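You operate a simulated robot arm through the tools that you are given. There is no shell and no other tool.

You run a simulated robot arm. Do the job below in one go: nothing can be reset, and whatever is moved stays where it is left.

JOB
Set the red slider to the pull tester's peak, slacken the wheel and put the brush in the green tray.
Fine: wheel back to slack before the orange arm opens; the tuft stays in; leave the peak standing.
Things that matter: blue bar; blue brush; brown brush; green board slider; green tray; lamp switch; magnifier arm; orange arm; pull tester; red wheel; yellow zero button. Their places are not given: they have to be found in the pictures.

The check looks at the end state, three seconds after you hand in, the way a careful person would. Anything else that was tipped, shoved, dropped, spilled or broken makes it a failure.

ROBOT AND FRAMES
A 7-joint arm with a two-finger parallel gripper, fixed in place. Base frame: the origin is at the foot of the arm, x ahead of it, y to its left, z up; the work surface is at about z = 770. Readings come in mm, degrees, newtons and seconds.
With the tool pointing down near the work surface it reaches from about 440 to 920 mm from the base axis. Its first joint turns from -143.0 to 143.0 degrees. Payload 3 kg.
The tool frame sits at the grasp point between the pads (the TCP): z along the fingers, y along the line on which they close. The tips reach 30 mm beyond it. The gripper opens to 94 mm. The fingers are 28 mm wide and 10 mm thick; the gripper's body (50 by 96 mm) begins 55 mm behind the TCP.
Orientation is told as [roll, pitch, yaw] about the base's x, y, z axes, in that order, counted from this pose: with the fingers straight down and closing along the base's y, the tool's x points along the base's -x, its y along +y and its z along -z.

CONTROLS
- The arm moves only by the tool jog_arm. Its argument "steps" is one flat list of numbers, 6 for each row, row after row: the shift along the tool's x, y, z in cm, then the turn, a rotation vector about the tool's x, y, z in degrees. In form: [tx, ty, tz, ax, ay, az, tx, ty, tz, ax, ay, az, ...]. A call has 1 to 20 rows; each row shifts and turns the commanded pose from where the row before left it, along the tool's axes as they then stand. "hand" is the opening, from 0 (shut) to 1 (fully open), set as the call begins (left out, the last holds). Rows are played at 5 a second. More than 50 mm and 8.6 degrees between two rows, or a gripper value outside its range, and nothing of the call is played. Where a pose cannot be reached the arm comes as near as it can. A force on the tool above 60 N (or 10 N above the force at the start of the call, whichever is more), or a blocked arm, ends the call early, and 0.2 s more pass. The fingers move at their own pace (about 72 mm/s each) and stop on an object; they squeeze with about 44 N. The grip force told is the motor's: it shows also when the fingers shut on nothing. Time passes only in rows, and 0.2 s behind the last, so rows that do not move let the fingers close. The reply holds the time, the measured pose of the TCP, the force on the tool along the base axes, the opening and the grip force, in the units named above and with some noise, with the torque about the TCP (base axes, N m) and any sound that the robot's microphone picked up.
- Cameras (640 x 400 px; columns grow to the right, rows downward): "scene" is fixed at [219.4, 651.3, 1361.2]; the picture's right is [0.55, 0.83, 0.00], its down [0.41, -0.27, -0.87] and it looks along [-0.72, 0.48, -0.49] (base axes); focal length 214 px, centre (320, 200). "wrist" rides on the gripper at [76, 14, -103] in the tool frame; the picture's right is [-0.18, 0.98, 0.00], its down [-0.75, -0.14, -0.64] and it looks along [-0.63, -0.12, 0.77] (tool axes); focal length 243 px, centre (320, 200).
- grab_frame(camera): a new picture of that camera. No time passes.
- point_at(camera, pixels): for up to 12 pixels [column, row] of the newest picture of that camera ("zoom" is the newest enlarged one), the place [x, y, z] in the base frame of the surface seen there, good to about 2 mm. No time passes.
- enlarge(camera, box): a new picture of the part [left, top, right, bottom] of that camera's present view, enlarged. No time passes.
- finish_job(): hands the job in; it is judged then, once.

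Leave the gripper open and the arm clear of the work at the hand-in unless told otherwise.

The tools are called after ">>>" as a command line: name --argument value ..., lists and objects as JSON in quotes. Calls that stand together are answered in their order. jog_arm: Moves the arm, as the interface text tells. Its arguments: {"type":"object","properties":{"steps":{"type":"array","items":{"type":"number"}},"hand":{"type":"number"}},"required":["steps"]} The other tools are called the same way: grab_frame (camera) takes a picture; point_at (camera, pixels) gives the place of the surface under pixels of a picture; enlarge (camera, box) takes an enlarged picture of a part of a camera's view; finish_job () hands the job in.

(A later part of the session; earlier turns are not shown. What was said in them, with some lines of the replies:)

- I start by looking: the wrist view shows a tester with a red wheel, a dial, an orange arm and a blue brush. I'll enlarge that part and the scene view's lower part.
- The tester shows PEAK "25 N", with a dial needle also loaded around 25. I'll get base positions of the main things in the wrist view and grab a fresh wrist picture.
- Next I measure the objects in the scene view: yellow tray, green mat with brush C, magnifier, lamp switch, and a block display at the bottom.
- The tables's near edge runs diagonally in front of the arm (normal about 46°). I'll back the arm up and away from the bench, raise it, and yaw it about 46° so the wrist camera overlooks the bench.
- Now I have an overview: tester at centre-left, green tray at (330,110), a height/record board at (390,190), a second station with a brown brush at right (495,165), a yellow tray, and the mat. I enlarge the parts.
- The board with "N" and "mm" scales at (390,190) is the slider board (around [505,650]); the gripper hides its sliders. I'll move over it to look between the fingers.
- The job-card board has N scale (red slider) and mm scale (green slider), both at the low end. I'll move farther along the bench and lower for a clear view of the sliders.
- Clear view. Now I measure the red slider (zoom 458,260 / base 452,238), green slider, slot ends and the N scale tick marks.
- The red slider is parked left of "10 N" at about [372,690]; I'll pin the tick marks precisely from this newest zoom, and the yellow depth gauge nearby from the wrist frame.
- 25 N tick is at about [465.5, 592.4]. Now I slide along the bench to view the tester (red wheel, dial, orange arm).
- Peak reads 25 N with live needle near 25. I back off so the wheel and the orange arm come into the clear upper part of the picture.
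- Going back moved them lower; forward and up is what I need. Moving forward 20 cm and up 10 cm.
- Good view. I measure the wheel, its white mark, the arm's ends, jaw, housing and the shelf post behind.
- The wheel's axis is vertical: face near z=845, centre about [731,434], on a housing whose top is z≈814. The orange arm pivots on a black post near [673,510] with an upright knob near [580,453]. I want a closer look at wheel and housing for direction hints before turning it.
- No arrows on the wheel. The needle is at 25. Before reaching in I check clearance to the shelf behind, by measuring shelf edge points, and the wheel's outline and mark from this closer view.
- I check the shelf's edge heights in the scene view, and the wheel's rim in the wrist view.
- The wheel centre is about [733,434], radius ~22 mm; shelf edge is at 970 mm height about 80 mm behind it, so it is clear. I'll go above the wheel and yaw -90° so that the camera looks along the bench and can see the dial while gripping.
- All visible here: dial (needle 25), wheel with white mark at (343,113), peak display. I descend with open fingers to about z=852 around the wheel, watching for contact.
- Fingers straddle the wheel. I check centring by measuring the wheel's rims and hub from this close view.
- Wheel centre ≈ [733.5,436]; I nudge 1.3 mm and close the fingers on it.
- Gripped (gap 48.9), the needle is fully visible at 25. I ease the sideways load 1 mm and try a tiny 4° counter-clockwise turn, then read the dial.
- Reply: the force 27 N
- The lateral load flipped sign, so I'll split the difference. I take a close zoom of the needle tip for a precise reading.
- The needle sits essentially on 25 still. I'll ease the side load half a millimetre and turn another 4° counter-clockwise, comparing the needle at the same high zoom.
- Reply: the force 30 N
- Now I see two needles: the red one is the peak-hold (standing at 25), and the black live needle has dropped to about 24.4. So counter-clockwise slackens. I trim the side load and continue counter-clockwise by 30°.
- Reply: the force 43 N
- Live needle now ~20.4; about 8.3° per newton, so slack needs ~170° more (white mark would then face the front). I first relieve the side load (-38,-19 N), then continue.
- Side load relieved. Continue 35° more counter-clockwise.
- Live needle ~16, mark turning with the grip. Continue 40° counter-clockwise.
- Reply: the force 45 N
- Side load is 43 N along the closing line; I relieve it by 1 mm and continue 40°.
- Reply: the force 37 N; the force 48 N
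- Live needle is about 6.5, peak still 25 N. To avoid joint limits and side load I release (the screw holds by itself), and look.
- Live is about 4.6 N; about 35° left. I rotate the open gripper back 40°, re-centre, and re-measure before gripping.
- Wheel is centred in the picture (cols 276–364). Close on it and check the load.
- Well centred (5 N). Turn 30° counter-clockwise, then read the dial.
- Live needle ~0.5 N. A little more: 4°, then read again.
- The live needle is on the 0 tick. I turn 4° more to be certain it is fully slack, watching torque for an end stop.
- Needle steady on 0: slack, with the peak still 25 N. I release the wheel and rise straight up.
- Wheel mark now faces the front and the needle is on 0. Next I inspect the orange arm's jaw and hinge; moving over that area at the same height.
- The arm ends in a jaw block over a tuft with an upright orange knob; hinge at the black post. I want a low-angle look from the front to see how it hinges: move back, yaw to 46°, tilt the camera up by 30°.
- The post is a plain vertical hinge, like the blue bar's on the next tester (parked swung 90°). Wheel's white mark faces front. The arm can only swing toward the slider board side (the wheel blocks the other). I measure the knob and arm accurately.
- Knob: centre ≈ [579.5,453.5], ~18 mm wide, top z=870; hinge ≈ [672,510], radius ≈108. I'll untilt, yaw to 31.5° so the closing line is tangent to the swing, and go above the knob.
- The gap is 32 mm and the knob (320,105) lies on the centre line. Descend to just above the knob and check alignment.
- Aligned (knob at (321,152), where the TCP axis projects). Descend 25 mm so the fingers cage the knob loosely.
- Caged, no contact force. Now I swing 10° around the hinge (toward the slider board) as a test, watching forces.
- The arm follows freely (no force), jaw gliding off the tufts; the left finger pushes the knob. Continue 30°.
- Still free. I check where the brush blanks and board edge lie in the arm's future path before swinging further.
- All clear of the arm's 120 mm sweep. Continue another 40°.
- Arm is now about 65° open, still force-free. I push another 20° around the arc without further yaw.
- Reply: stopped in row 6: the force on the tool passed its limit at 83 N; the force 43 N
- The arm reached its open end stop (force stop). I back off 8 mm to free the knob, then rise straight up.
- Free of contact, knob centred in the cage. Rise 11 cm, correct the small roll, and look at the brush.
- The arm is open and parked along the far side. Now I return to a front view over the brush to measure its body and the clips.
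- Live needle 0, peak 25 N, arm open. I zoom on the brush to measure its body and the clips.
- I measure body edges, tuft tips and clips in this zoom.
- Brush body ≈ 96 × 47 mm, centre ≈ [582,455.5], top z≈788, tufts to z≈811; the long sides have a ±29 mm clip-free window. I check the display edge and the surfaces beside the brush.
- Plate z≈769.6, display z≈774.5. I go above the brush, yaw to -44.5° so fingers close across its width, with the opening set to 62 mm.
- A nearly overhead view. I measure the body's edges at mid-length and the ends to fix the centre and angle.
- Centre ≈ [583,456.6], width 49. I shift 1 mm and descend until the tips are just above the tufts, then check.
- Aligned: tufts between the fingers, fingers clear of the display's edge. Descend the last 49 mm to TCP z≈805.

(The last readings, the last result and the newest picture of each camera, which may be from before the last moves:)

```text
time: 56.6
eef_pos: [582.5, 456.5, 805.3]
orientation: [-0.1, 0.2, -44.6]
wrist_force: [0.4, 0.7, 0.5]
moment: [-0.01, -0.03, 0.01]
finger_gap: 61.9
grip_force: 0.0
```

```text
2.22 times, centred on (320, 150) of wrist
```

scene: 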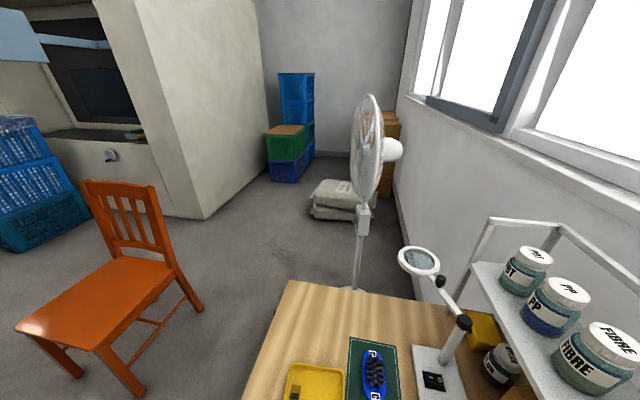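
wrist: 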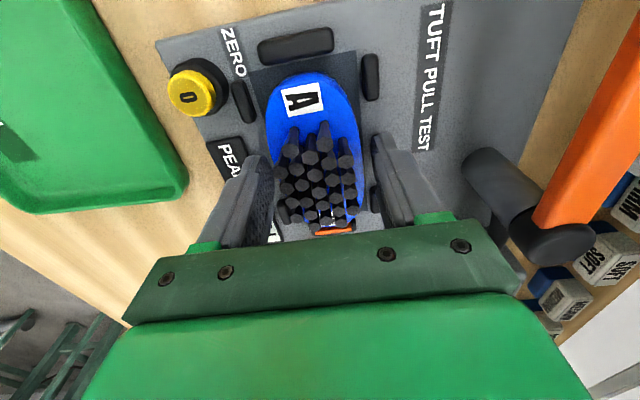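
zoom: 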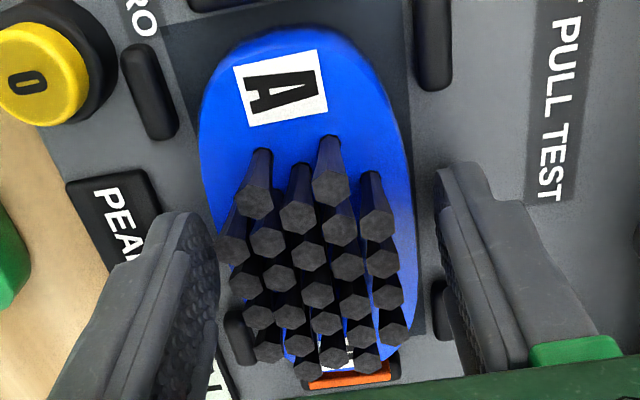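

Tuft tips (n 716–751) stay inside the body's edges (710–759), so closing touches only the body. I close the fingers.

>>> jog_arm --steps '[0, 0, 0, 0, 0, 0, 0, 0, 0, 0, 0, 0, 0, 0, 0, 0, 0, 0, 0, 0, 0, 0, 0, 0]' --hand 0

>>> grab_frame --camera "wrist"

>>> enlarge --camera "wrist" --box '[220, 60, 420, 240]'

```text
time: 57.6
eef_pos: [583.4, 457.8, 807.1]
orientation: [-0.2, 0.2, -44.6]
wrist_force: [0.6, 0.1, 0.4]
moment: [0.0, 0.0, -0.01]
finger_gap: 50.9
grip_force: 44.1
```

```text
taken
```

wrist: 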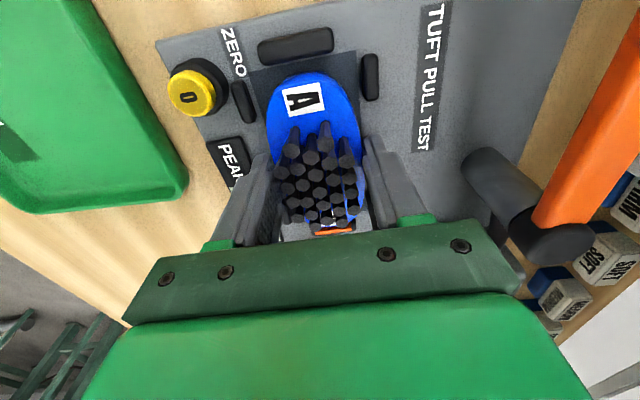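

```text
2.22 times, centred on (320, 150) of wrist
```

zoom: 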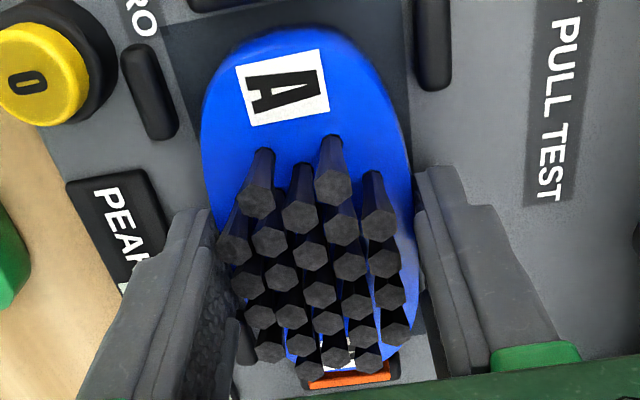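

Gripped at 50.9 mm, tufts untouched. Lift straight up gently, 2 cm first.

>>> jog_arm --steps '[0, 0, -0.5, 0, 0, 0, 0, 0, -0.5, 0, 0, 0, 0, 0, -1, 0, 0, 0]'

>>> grab_frame --camera "wrist"

```text
time: 58.4
eef_pos: [583.4, 456.3, 826.7]
orientation: [-0.2, 0.2, -44.7]
wrist_force: [0.7, -0.5, -2.2]
moment: [0.01, -0.02, 0.0]
finger_gap: 50.8
grip_force: 43.8
```

```text
taken
```

wrist: 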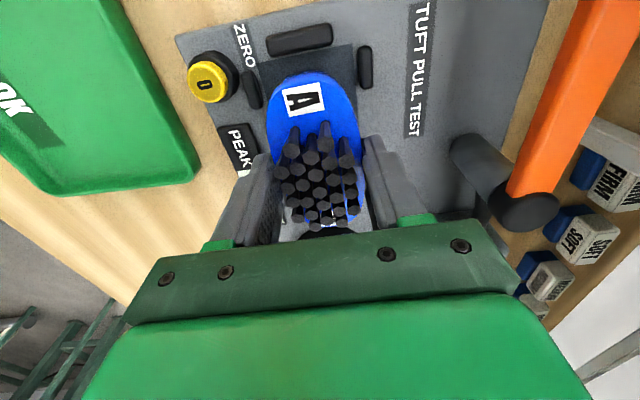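

The brush came out cleanly (2.2 N weight). Raise 8 cm, then look at the tray to measure it.

>>> jog_arm --steps '[0, 0, -4, 0, 0, 0, 0, 0, -4, 0, 0, 0]'

>>> grab_frame --camera "wrist"

>>> point_at --camera "wrist" --pixels '[[190, 130], [110, 145], [200, 145], [160, 80], [130, 60], [60, 40], [100, 120], [115, 5], [140, 110], [100, 80]]'

```text
time: 59.0
eef_pos: [583.0, 457.5, 906.2]
orientation: [-0.2, 0.2, -44.6]
wrist_force: [-0.1, -0.2, -0.5]
moment: [-0.03, 0.0, -0.02]
finger_gap: 50.8
grip_force: 43.9
```

```text
taken
```

wrist: 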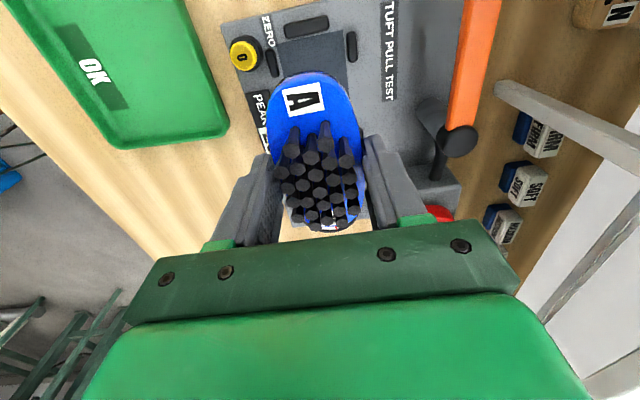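

```text
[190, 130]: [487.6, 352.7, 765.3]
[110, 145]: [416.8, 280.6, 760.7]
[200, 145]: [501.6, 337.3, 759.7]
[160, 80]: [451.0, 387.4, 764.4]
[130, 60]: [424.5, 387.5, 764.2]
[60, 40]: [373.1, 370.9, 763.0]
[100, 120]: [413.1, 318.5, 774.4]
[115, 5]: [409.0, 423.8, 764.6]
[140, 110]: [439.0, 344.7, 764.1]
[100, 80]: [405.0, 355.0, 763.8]
```

Tray floor z≈764, rim 780, centre ≈ [430,386]. Carry the brush over at this height.

>>> jog_arm --steps '[1.47, -3.96, 0, 0, 0, 0, 1.47, -3.96, 0, 0, 0, 0, 1.47, -3.96, 0, 0, 0, 0, 1.47, -3.96, 0, 0, 0, 0, 0, 0, 0, 0, 0, 0]'

>>> grab_frame --camera "wrist"

>>> point_at --camera "wrist" --pixels '[[320, 20], [260, 60], [390, 60], [250, 110], [400, 110]]'

```text
time: 60.2
eef_pos: [430.0, 385.4, 907.1]
orientation: [-0.1, 0.2, -44.5]
wrist_force: [-0.5, 0.6, -1.8]
moment: [0.01, 0.0, 0.0]
finger_gap: 50.7
grip_force: 43.5
```

```text
taken
```

wrist: 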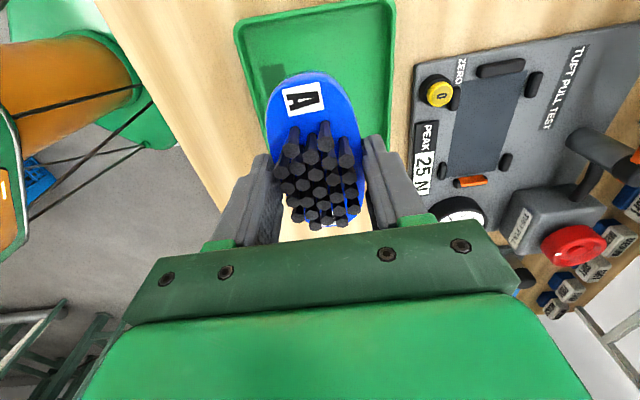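

```text
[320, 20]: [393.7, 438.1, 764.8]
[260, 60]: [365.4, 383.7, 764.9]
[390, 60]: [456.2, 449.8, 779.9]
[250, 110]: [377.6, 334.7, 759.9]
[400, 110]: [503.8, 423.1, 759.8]
```

Brush is over the tray's middle. Lower it: first to about 6 mm above the floor.

>>> jog_arm --steps '[0, 0, 4, 0, 0, 0, 0, 0, 4, 0, 0, 0, 0, 0, 2, 0, 0, 0, 0, 0, 0, 0, 0, 0]'

>>> grab_frame --camera "wrist"

```text
time: 61.2
eef_pos: [428.3, 384.5, 806.8]
orientation: [-0.2, 0.2, -44.6]
wrist_force: [-0.6, 1.0, -1.6]
moment: [0.0, 0.0, 0.02]
finger_gap: 50.7
grip_force: 44.0
```

```text
taken
```

wrist: 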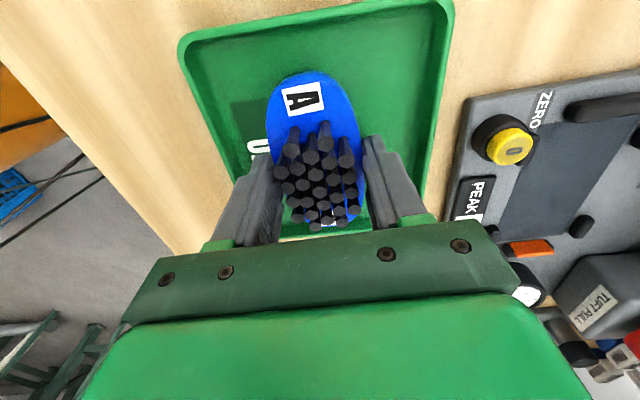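

Well inside the tray. Lower in small steps, feeling for the floor.

>>> jog_arm --steps '[0, 0, 0.2, 0, 0, 0, 0, 0, 0.2, 0, 0, 0, 0, 0, 0, 0, 0, 0]'

>>> jog_arm --steps '[0, 0, 0.1, 0, 0, 0, 0, 0, 0, 0, 0, 0]'

```text
time: 62.0
eef_pos: [429.6, 384.9, 803.5]
orientation: [-0.2, 0.2, -44.6]
wrist_force: [0.0, 0.6, -1.3]
moment: [0.01, 0.01, 0.0]
finger_gap: 50.9
grip_force: 44.2
```

```text
time: 62.6
eef_pos: [428.6, 383.9, 802.4]
orientation: [-0.2, 0.2, -44.6]
wrist_force: [-0.4, -0.2, -2.5]
moment: [0.01, 0.0, 0.02]
finger_gap: 50.9
grip_force: 43.8
```

>>> jog_arm --steps '[0, 0, 0.1, 0, 0, 0, 0, 0, 0, 0, 0, 0]'

>>> jog_arm --steps '[0, 0, 0.1, 0, 0, 0, 0, 0, 0, 0, 0, 0]'

```text
time: 63.2
eef_pos: [428.4, 385.3, 801.2]
orientation: [-0.2, 0.2, -44.6]
wrist_force: [-0.5, 0.3, -0.3]
moment: [0.02, 0.02, 0.02]
finger_gap: 50.8
grip_force: 44.4
```

```text
time: 63.8
eef_pos: [428.7, 384.4, 801.4]
orientation: [-0.2, 0.3, -44.6]
wrist_force: [-0.5, -0.5, 1.7]
moment: [-0.03, -0.05, -0.03]
finger_gap: 50.6
grip_force: 44.2
```

The vertical force turned from -1.5 to +1.7 N: the brush touches the floor. I open to 66 mm (fingers still well inside the tray).

>>> jog_arm --steps '[0, 0, 0, 0, 0, 0, 0, 0, 0, 0, 0, 0, 0, 0, 0, 0, 0, 0]' --hand 0.7

>>> grab_frame --camera "wrist"

```text
time: 64.6
eef_pos: [429.5, 384.6, 799.1]
orientation: [-0.2, 0.2, -44.5]
wrist_force: [0.1, 0.0, -0.7]
moment: [-0.02, 0.01, 0.01]
finger_gap: 65.6
grip_force: 0.0
```

```text
taken
```

wrist: 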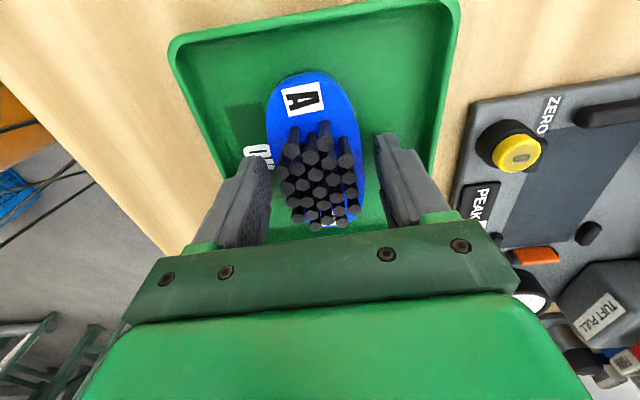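

Released, brush stands flat in the tray. Rise straight up 18 cm.

>>> jog_arm --steps '[0, 0, -2, 0, 0, 0, 0, 0, -4, 0, 0, 0, 0, 0, -4, 0, 0, 0, 0, 0, -4, 0, 0, 0, 0, 0, -4, 0, 0, 0]'

>>> grab_frame --camera "wrist"

>>> enlarge --camera "wrist" --box '[220, 0, 480, 200]'

```text
time: 65.8
eef_pos: [430.5, 385.0, 980.2]
orientation: [-0.2, 0.1, -44.6]
wrist_force: [-0.5, -0.3, 0.6]
moment: [-0.01, 0.01, 0.0]
finger_gap: 65.4
grip_force: 0.0
```

```text
taken
```

wrist: 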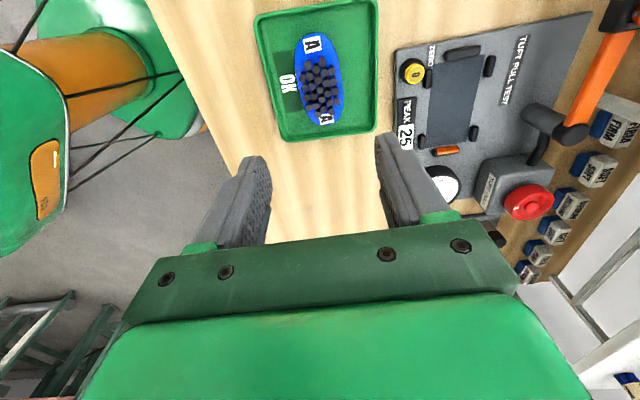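

```text
2.00 times, centred on (350, 100) of wrist
```

zoom: 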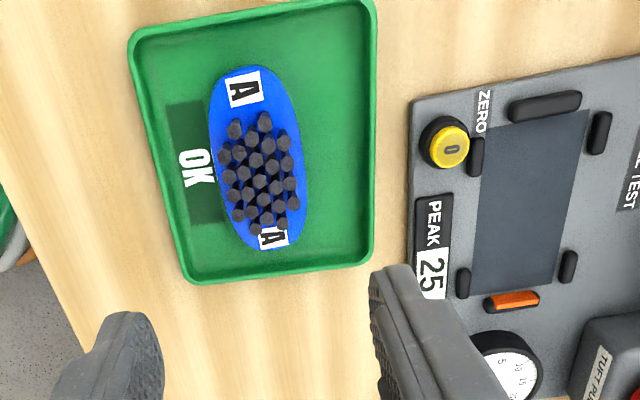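

The brush lies centred in the green tray, peak still 25. Next: the red slider. I yaw to 45° and move above the knob (~[377,695.5]) with the fingers set to about 27 mm.

>>> jog_arm --steps '[0, 0, 0, 0, 0, -8.15, 0, 0, 0, 0, 0, -8.15, 0, 0, 0, 0, 0, -8.15, 0, 0, 0, 0, 0, -8.15, 0, 0, 0, 0, 0, -8.15, 0, 0, 0, 0, 0, -8.15, 0, 0, 0, 0, 0, -8.15, 0, 0, 0, 0, 0, -8.15, 0, 0, 0, 0, 0, -8.15, 0, 0, 0, 0, 0, -8.15, 0, 0, 0, 0, 0, -8.15, -2.6, 3.68, 0, 0, 0, 0, -2.6, 3.68, 0, 0, 0, 0, -2.6, 3.68, 0, 0, 0, 0, -2.6, 3.68, 0, 0, 0, 0, -2.6, 3.68, 0, 0, 0, 0, -2.6, 3.68, 0, 0, 0, 0, -2.6, 3.68, 0, 0, 0, 0, 0, 0, 2.5, 0, 0, 0, 0, 0, 2.5, 0, 0, 0]' --hand 0.28

>>> grab_frame --camera "wrist"

>>> enlarge --camera "wrist" --box '[220, 30, 420, 180]'

```text
time: 70.0
eef_pos: [377.1, 695.8, 929.5]
orientation: [0.3, 0.2, 45.0]
wrist_force: [0.1, 0.2, -0.7]
moment: [-0.02, 0.01, -0.02]
finger_gap: 26.2
grip_force: 0.1
```

```text
taken
```

wrist: 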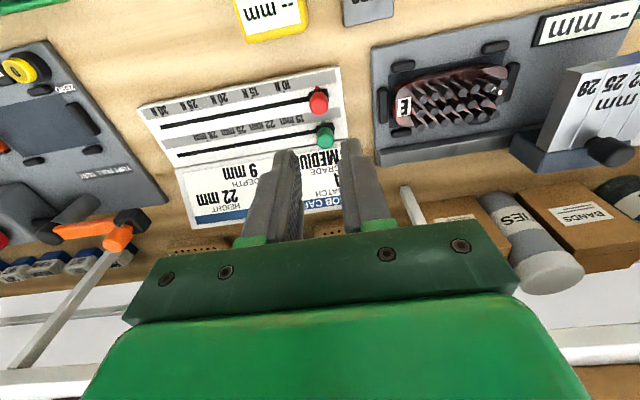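

```text
2.67 times, centred on (320, 105) of wrist
```

zoom: 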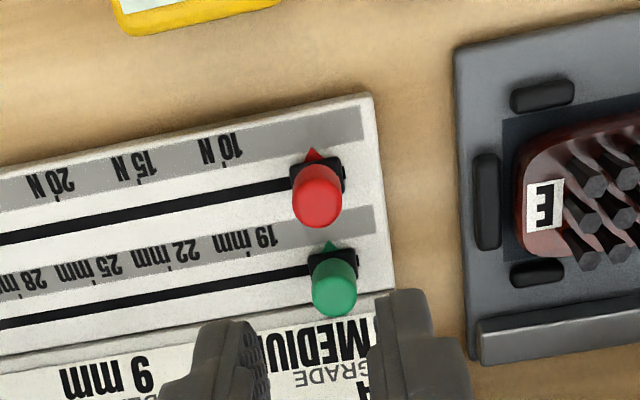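

Knob is exactly on the tool axis (320,105). I measure its edges, top, and pointer tip, and the surrounding block and ticks.

>>> point_at --camera "zoom" --pixels '[[318, 210], [297, 195], [340, 190], [312, 153], [293, 175], [342, 172], [335, 298], [334, 255], [223, 162], [139, 180], [54, 197], [490, 200]]'

>>> enlarge --camera "wrist" --box '[290, 70, 350, 130]'

```text
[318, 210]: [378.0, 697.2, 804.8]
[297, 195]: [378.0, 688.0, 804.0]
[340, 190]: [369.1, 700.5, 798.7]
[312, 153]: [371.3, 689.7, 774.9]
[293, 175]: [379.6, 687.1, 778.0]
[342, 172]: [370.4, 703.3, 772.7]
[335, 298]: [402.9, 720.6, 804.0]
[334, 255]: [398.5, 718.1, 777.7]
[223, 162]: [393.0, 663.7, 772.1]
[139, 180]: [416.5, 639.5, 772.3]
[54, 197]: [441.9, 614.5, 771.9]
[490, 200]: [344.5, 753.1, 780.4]
```

```text
6.67 times, centred on (320, 100) of wrist
```

zoom: 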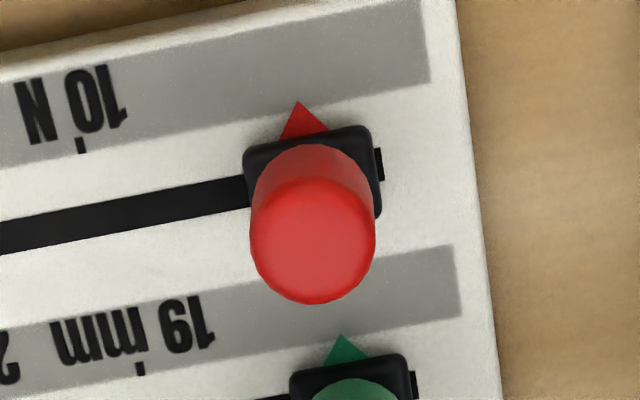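

Knob ~16 mm wide, pointer aligned with its centre at s=-225.5; the 25 N tick is 136 mm further along the slot. Descend to TCP z≈813 around the knob (tips above the black base block).

>>> jog_arm --steps '[0, 0, 4, 0, 0, 0, 0, 0, 4, 0, 0, 0, 0, 0, 1, 0, 0, 0, 0, 0, 0, 0, 0, 0]'

>>> grab_frame --camera "wrist"

>>> enlarge --camera "wrist" --box '[250, 80, 400, 240]'

```text
time: 71.0
eef_pos: [375.3, 696.4, 839.3]
orientation: [0.2, 0.3, 45.0]
wrist_force: [0.0, -0.2, 0.5]
moment: [-0.01, 0.01, 0.04]
finger_gap: 26.8
grip_force: 0.2
```

```text
taken
```

wrist: 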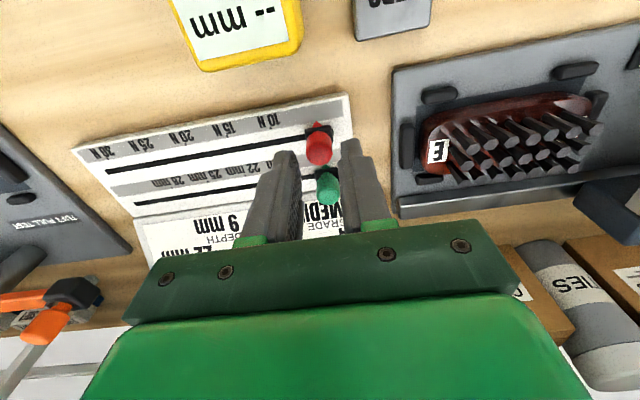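

```text
2.50 times, centred on (325, 160) of wrist
```

zoom: 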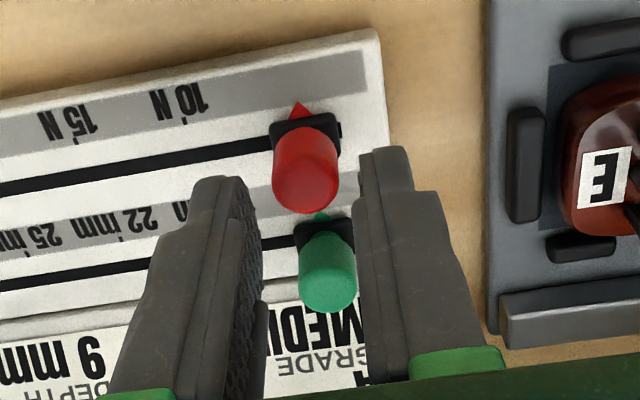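

Knob sits centred between the fingertips, the green one clear behind. Descend the last 26 mm.

>>> jog_arm --steps '[0, 0, 1.3, 0, 0, 0, 0, 0, 1.3, 0, 0, 0, 0, 0, 0, 0, 0, 0]'

>>> grab_frame --camera "wrist"

>>> enlarge --camera "wrist" --box '[250, 80, 400, 240]'

```text
time: 71.8
eef_pos: [375.7, 695.0, 814.5]
orientation: [0.2, 0.3, 45.0]
wrist_force: [-1.3, 0.1, 0.6]
moment: [-0.03, -0.01, 0.01]
finger_gap: 26.2
grip_force: 0.0
```

```text
taken
```

wrist: 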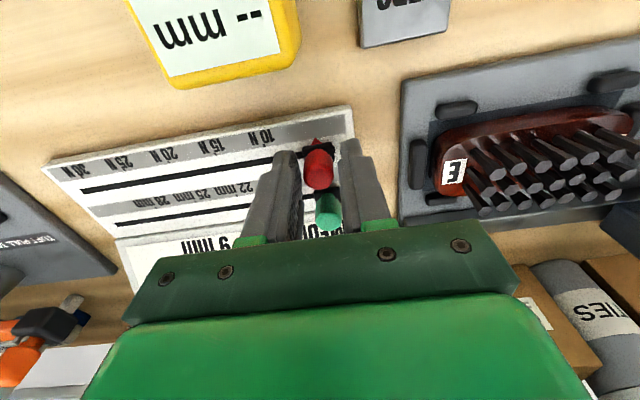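

```text
2.50 times, centred on (325, 160) of wrist
```

zoom: 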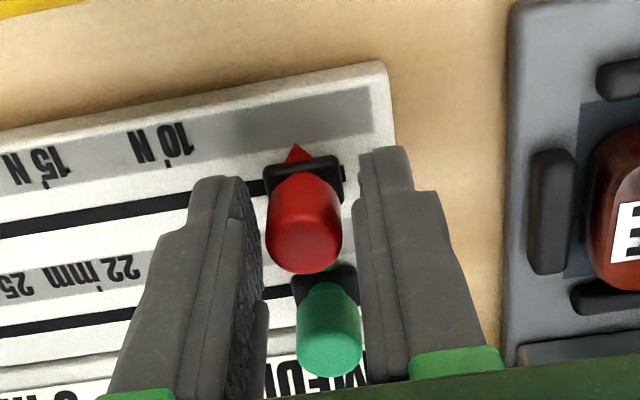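

Red knob between the pads, green one beyond them. Close on the red knob.

>>> jog_arm --steps '[0, 0, 0, 0, 0, 0, 0, 0, 0, 0, 0, 0, 0, 0, 0, 0, 0, 0]' --hand 0

>>> enlarge --camera "wrist" --box '[250, 80, 400, 240]'

```text
time: 72.6
eef_pos: [376.1, 694.9, 814.5]
orientation: [0.0, 0.2, 45.0]
wrist_force: [6.4, -8.6, -0.4]
moment: [-0.24, -0.21, 0.0]
finger_gap: 16.9
grip_force: 45.4
```

```text
2.50 times, centred on (325, 160) of wrist
```

zoom: 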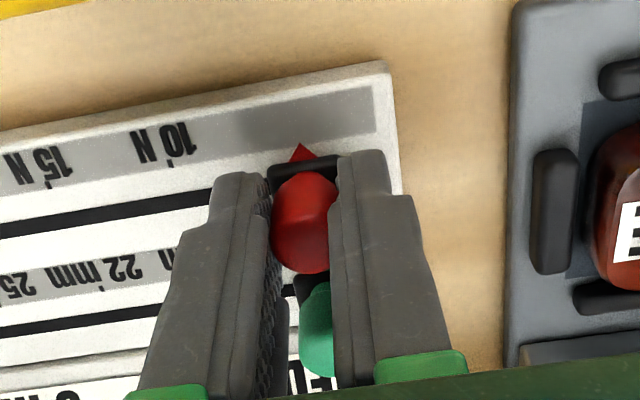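

Gripped (16.9 mm). Slide it along the slot, a 2 cm test first.

>>> jog_arm --steps '[0, -1, 0, 0, 0, 0, 0, -1, 0, 0, 0, 0]'

>>> grab_frame --camera "wrist"

```text
time: 73.2
eef_pos: [389.3, 681.6, 812.3]
orientation: [0.2, 0.1, 45.0]
wrist_force: [-1.7, -1.0, -3.5]
moment: [0.13, -0.07, -0.02]
finger_gap: 17.0
grip_force: 44.5
```

```text
taken
```

wrist: 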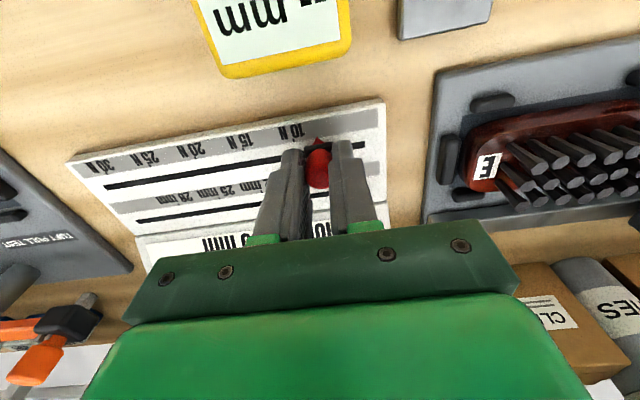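

Slides smoothly. Continue 10.5 cm, then check against the tick.

>>> jog_arm --steps '[0, -1.5, 0, 0, 0, 0, 0, -1.5, 0, 0, 0, 0, 0, -1.5, 0, 0, 0, 0, 0, -1.5, 0, 0, 0, 0, 0, -1.5, 0, 0, 0, 0, 0, -1.5, 0, 0, 0, 0, 0, -1.5, 0, 0, 0, 0]'

>>> grab_frame --camera "wrist"

>>> enlarge --camera "wrist" --box '[250, 90, 400, 200]'

```text
time: 74.8
eef_pos: [464.7, 605.4, 814.3]
orientation: [0.1, 0.2, 45.0]
wrist_force: [-10.0, -11.4, -1.1]
moment: [-0.33, 0.33, -0.04]
finger_gap: 16.6
grip_force: 44.5
```

```text
taken
```

wrist: 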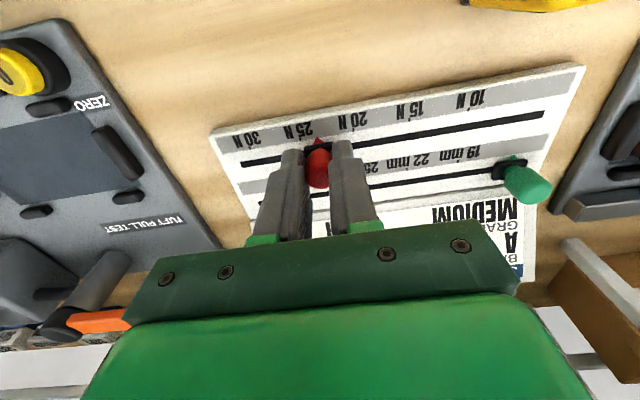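

```text
3.64 times, centred on (325, 145) of wrist
```

zoom: 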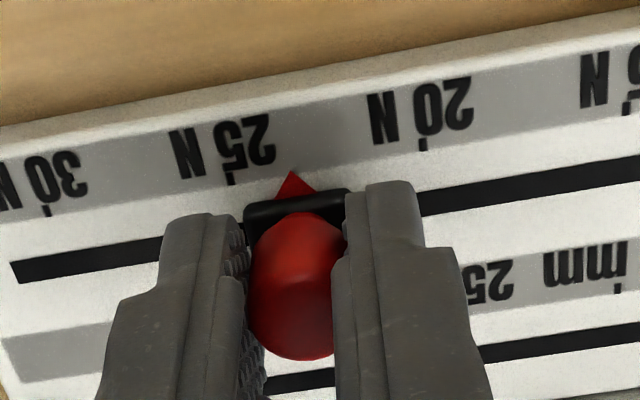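

The pointer tip (291,172) stands at about 23.4 N between ticks 20 (422,146) and 25 (231,180). I measure the offset exactly.

>>> point_at --camera "zoom" --pixels '[[291, 176], [231, 178], [421, 145], [47, 209], [628, 107]]'

```text
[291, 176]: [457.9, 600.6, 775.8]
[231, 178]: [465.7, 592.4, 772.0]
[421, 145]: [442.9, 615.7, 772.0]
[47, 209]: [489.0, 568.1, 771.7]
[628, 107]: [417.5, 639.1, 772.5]
```

The pointer is 11.2 mm short of 25. Move 11 mm.

>>> jog_arm --steps '[0, -0.6, 0, 0, 0, 0, 0, -0.5, 0, 0, 0, 0, 0, 0, 0, 0, 0, 0]'

>>> enlarge --camera "wrist" --box '[290, 100, 350, 150]'

```text
time: 75.6
eef_pos: [472.9, 599.4, 813.9]
orientation: [0.3, 0.2, 45.0]
wrist_force: [-10.4, -10.8, -7.8]
moment: [-0.25, 0.27, -0.03]
finger_gap: 16.7
grip_force: 44.5
```

```text
8.00 times, centred on (320, 125) of wrist
```

zoom: 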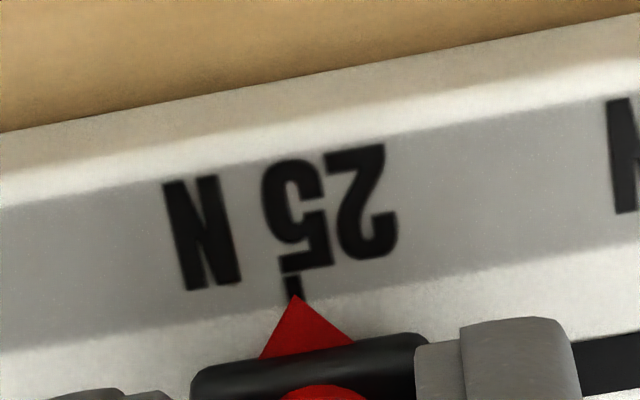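

Pointer tip touches the 25 tick. Verify by measurement, then release.

>>> point_at --camera "zoom" --pixels '[[296, 304], [294, 287], [293, 282]]'

>>> jog_arm --steps '[0, 0, 0, 0, 0, 0, 0, 0, 0, 0, 0, 0]' --hand 0.3

>>> enlarge --camera "wrist" --box '[270, 90, 370, 170]'

```text
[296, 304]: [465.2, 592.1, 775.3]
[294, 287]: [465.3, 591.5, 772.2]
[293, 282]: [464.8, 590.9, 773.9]
```

```text
time: 76.2
eef_pos: [473.0, 598.7, 814.3]
orientation: [0.2, 0.2, 45.0]
wrist_force: [-0.1, -0.3, -0.4]
moment: [-0.01, 0.05, -0.01]
finger_gap: 28.4
grip_force: 0.2
```

```text
5.00 times, centred on (320, 130) of wrist
```

zoom: 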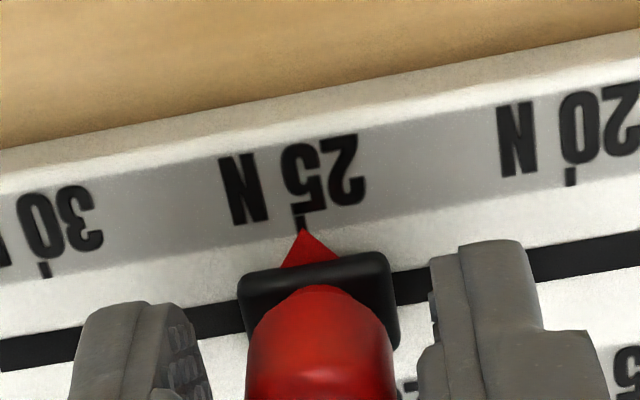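

The pointer stays on the 25 tick after release. Rise straight up, away from the board.

>>> jog_arm --steps '[0, 0, -2, 0, 0, 0, 0, 0, -4, 0, 0, 0, 0, 0, -4, 0, 0, 0, 0, 0, -4, 0, 0, 0, 0, 0, -4, 0, 0, 0]'

>>> grab_frame --camera "wrist"

>>> enlarge --camera "wrist" --box '[180, 40, 420, 200]'

```text
time: 77.4
eef_pos: [474.7, 599.6, 994.2]
orientation: [0.3, 0.2, 45.0]
wrist_force: [0.5, 0.6, -0.2]
moment: [0.0, -0.05, -0.02]
finger_gap: 28.2
grip_force: 0.0
```

```text
taken
```

wrist: 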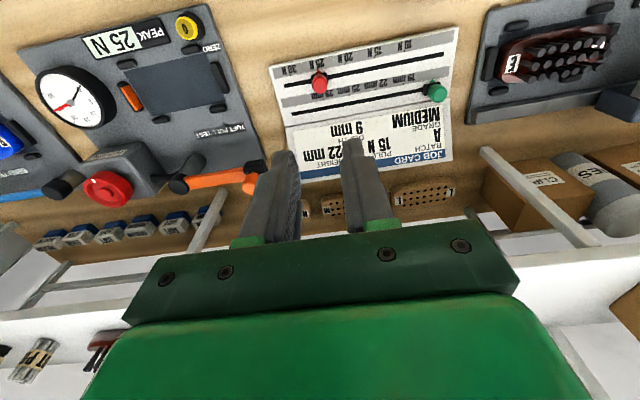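

```text
2.50 times, centred on (300, 120) of wrist
```

zoom: 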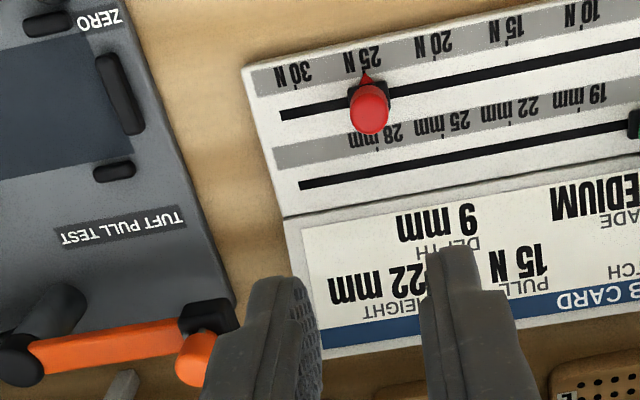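

Red slider on 25 N, green one untouched. Back off and up to the overview pose with gripper open and inspect everything.

>>> jog_arm --steps '[3.32, -1.36, -2.29, 0, 0, 0, 3.32, -1.36, -2.29, 0, 0, 0, 3.32, -1.36, -2.29, 0, 0, 0, 3.32, -1.36, -2.29, 0, 0, 0, 3.32, -1.36, -2.29, 0, 0, 0, 3.32, -1.36, -2.29, 0, 0, 0, 3.32, -1.36, -2.29, 0, 0, 0, 3.32, -1.36, -2.29, 0, 0, 0, 3.32, -1.36, -2.29, 0, 0, 0]' --hand 1

>>> grab_frame --camera "wrist"

>>> enlarge --camera "wrist" --box '[230, 60, 430, 240]'

>>> grab_frame --camera "scene"

```text
time: 79.6
eef_pos: [360.7, 303.4, 1164.2]
orientation: [1.3, 5.0, 44.4]
wrist_force: [-0.2, 0.0, 0.1]
moment: [0.01, 0.02, -0.01]
finger_gap: 93.7
grip_force: 0.1
stopped in row 9: the arm was blocked; the commanded pose is now the measured one
```

```text
taken
```

wrist: 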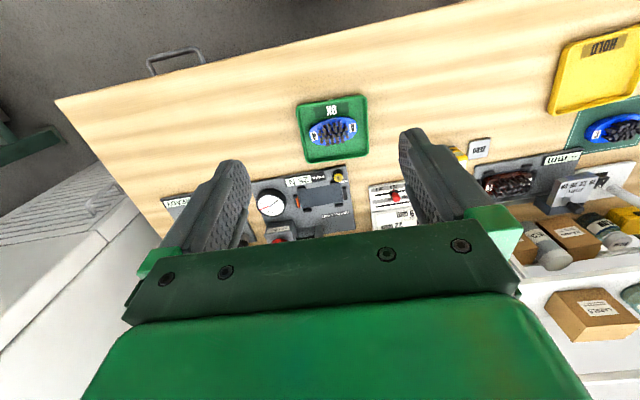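

```text
2.22 times, centred on (330, 150) of wrist
```

zoom: 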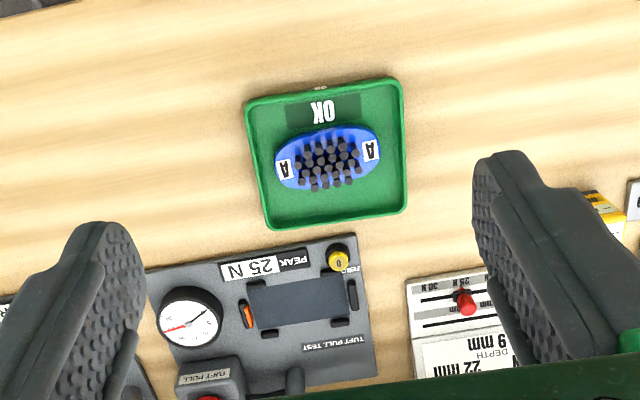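

```text
taken
```

scene: 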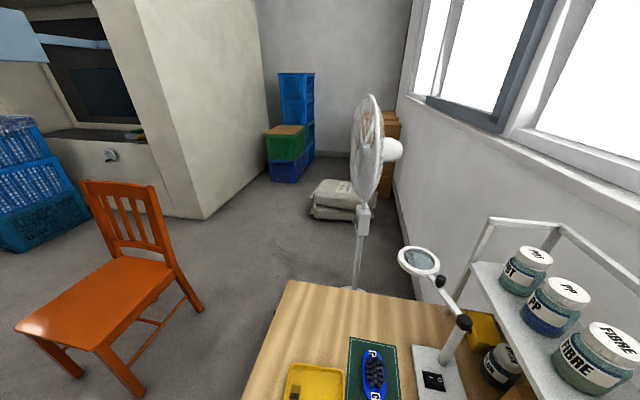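

The arm stopped at its own reach limit there (no contact force). I take a last close look at the dial, peak display, and brush tufts.

>>> enlarge --camera "wrist" --box '[250, 165, 360, 240]'

>>> enlarge --camera "wrist" --box '[290, 90, 380, 165]'

>>> enlarge --camera "wrist" --box '[150, 180, 260, 250]'

```text
5.33 times, centred on (305, 202) of wrist
```

zoom: 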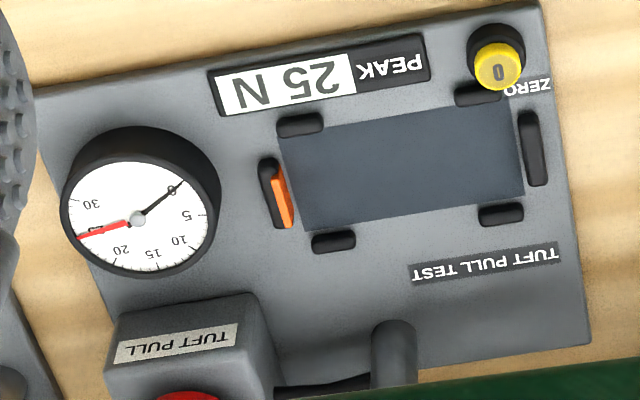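

```text
5.33 times, centred on (335, 128) of wrist
```

zoom: 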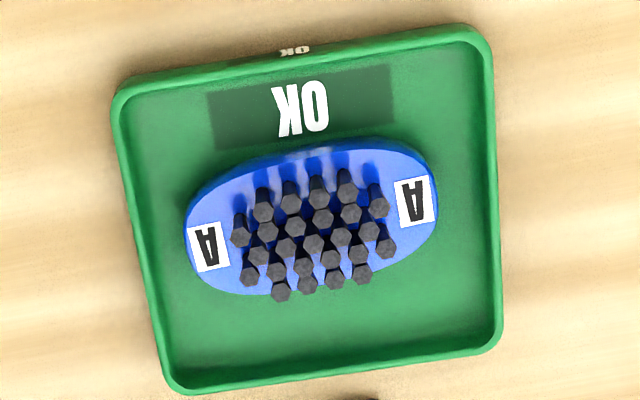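

```text
5.71 times, centred on (205, 215) of wrist
```

zoom: 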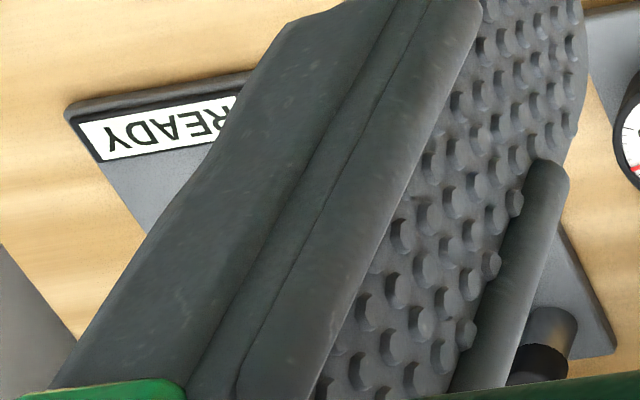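

Everything checks out: live needle 0, red hold needle and display at 25 N, red slider on 25 N, orange arm open, and brush A in the green tray with its tufts in. "READY" still shows on the neighbouring tester. The gripper is open and the arm clear, so I hand in.

>>> finish_job

```text
The job is handed in.
```

The red slider is set to the pull tester's 25 N peak, the wheel is slack, and brush A is in the green tray. I've handed the job in, but the reply gave no result of the check.

- **Wheel:** I turned it counter-clockwise until the live needle read 0, and only then opened the orange arm.
- **Peak:** the display and the red hold needle still show 25 N. The zero button was not touched.
- **Red slider:** its pointer is within about 1 mm of the 25 N tick. The green slider was left where it was.
- **Brush:** it lies flat near the middle of the tray. I gripped it by the body only, and no tuft looks pulled in the last close-up.
- **Orange arm:** it stands open against its end stop. I pushed slightly too far there, and the tool force reached 83 N before the move stopped. Nothing looked bent or moved afterwards.

At the end the robot was up and clear of the bench with its gripper open. It stopped at its own reach limit while backing off, without touching anything.
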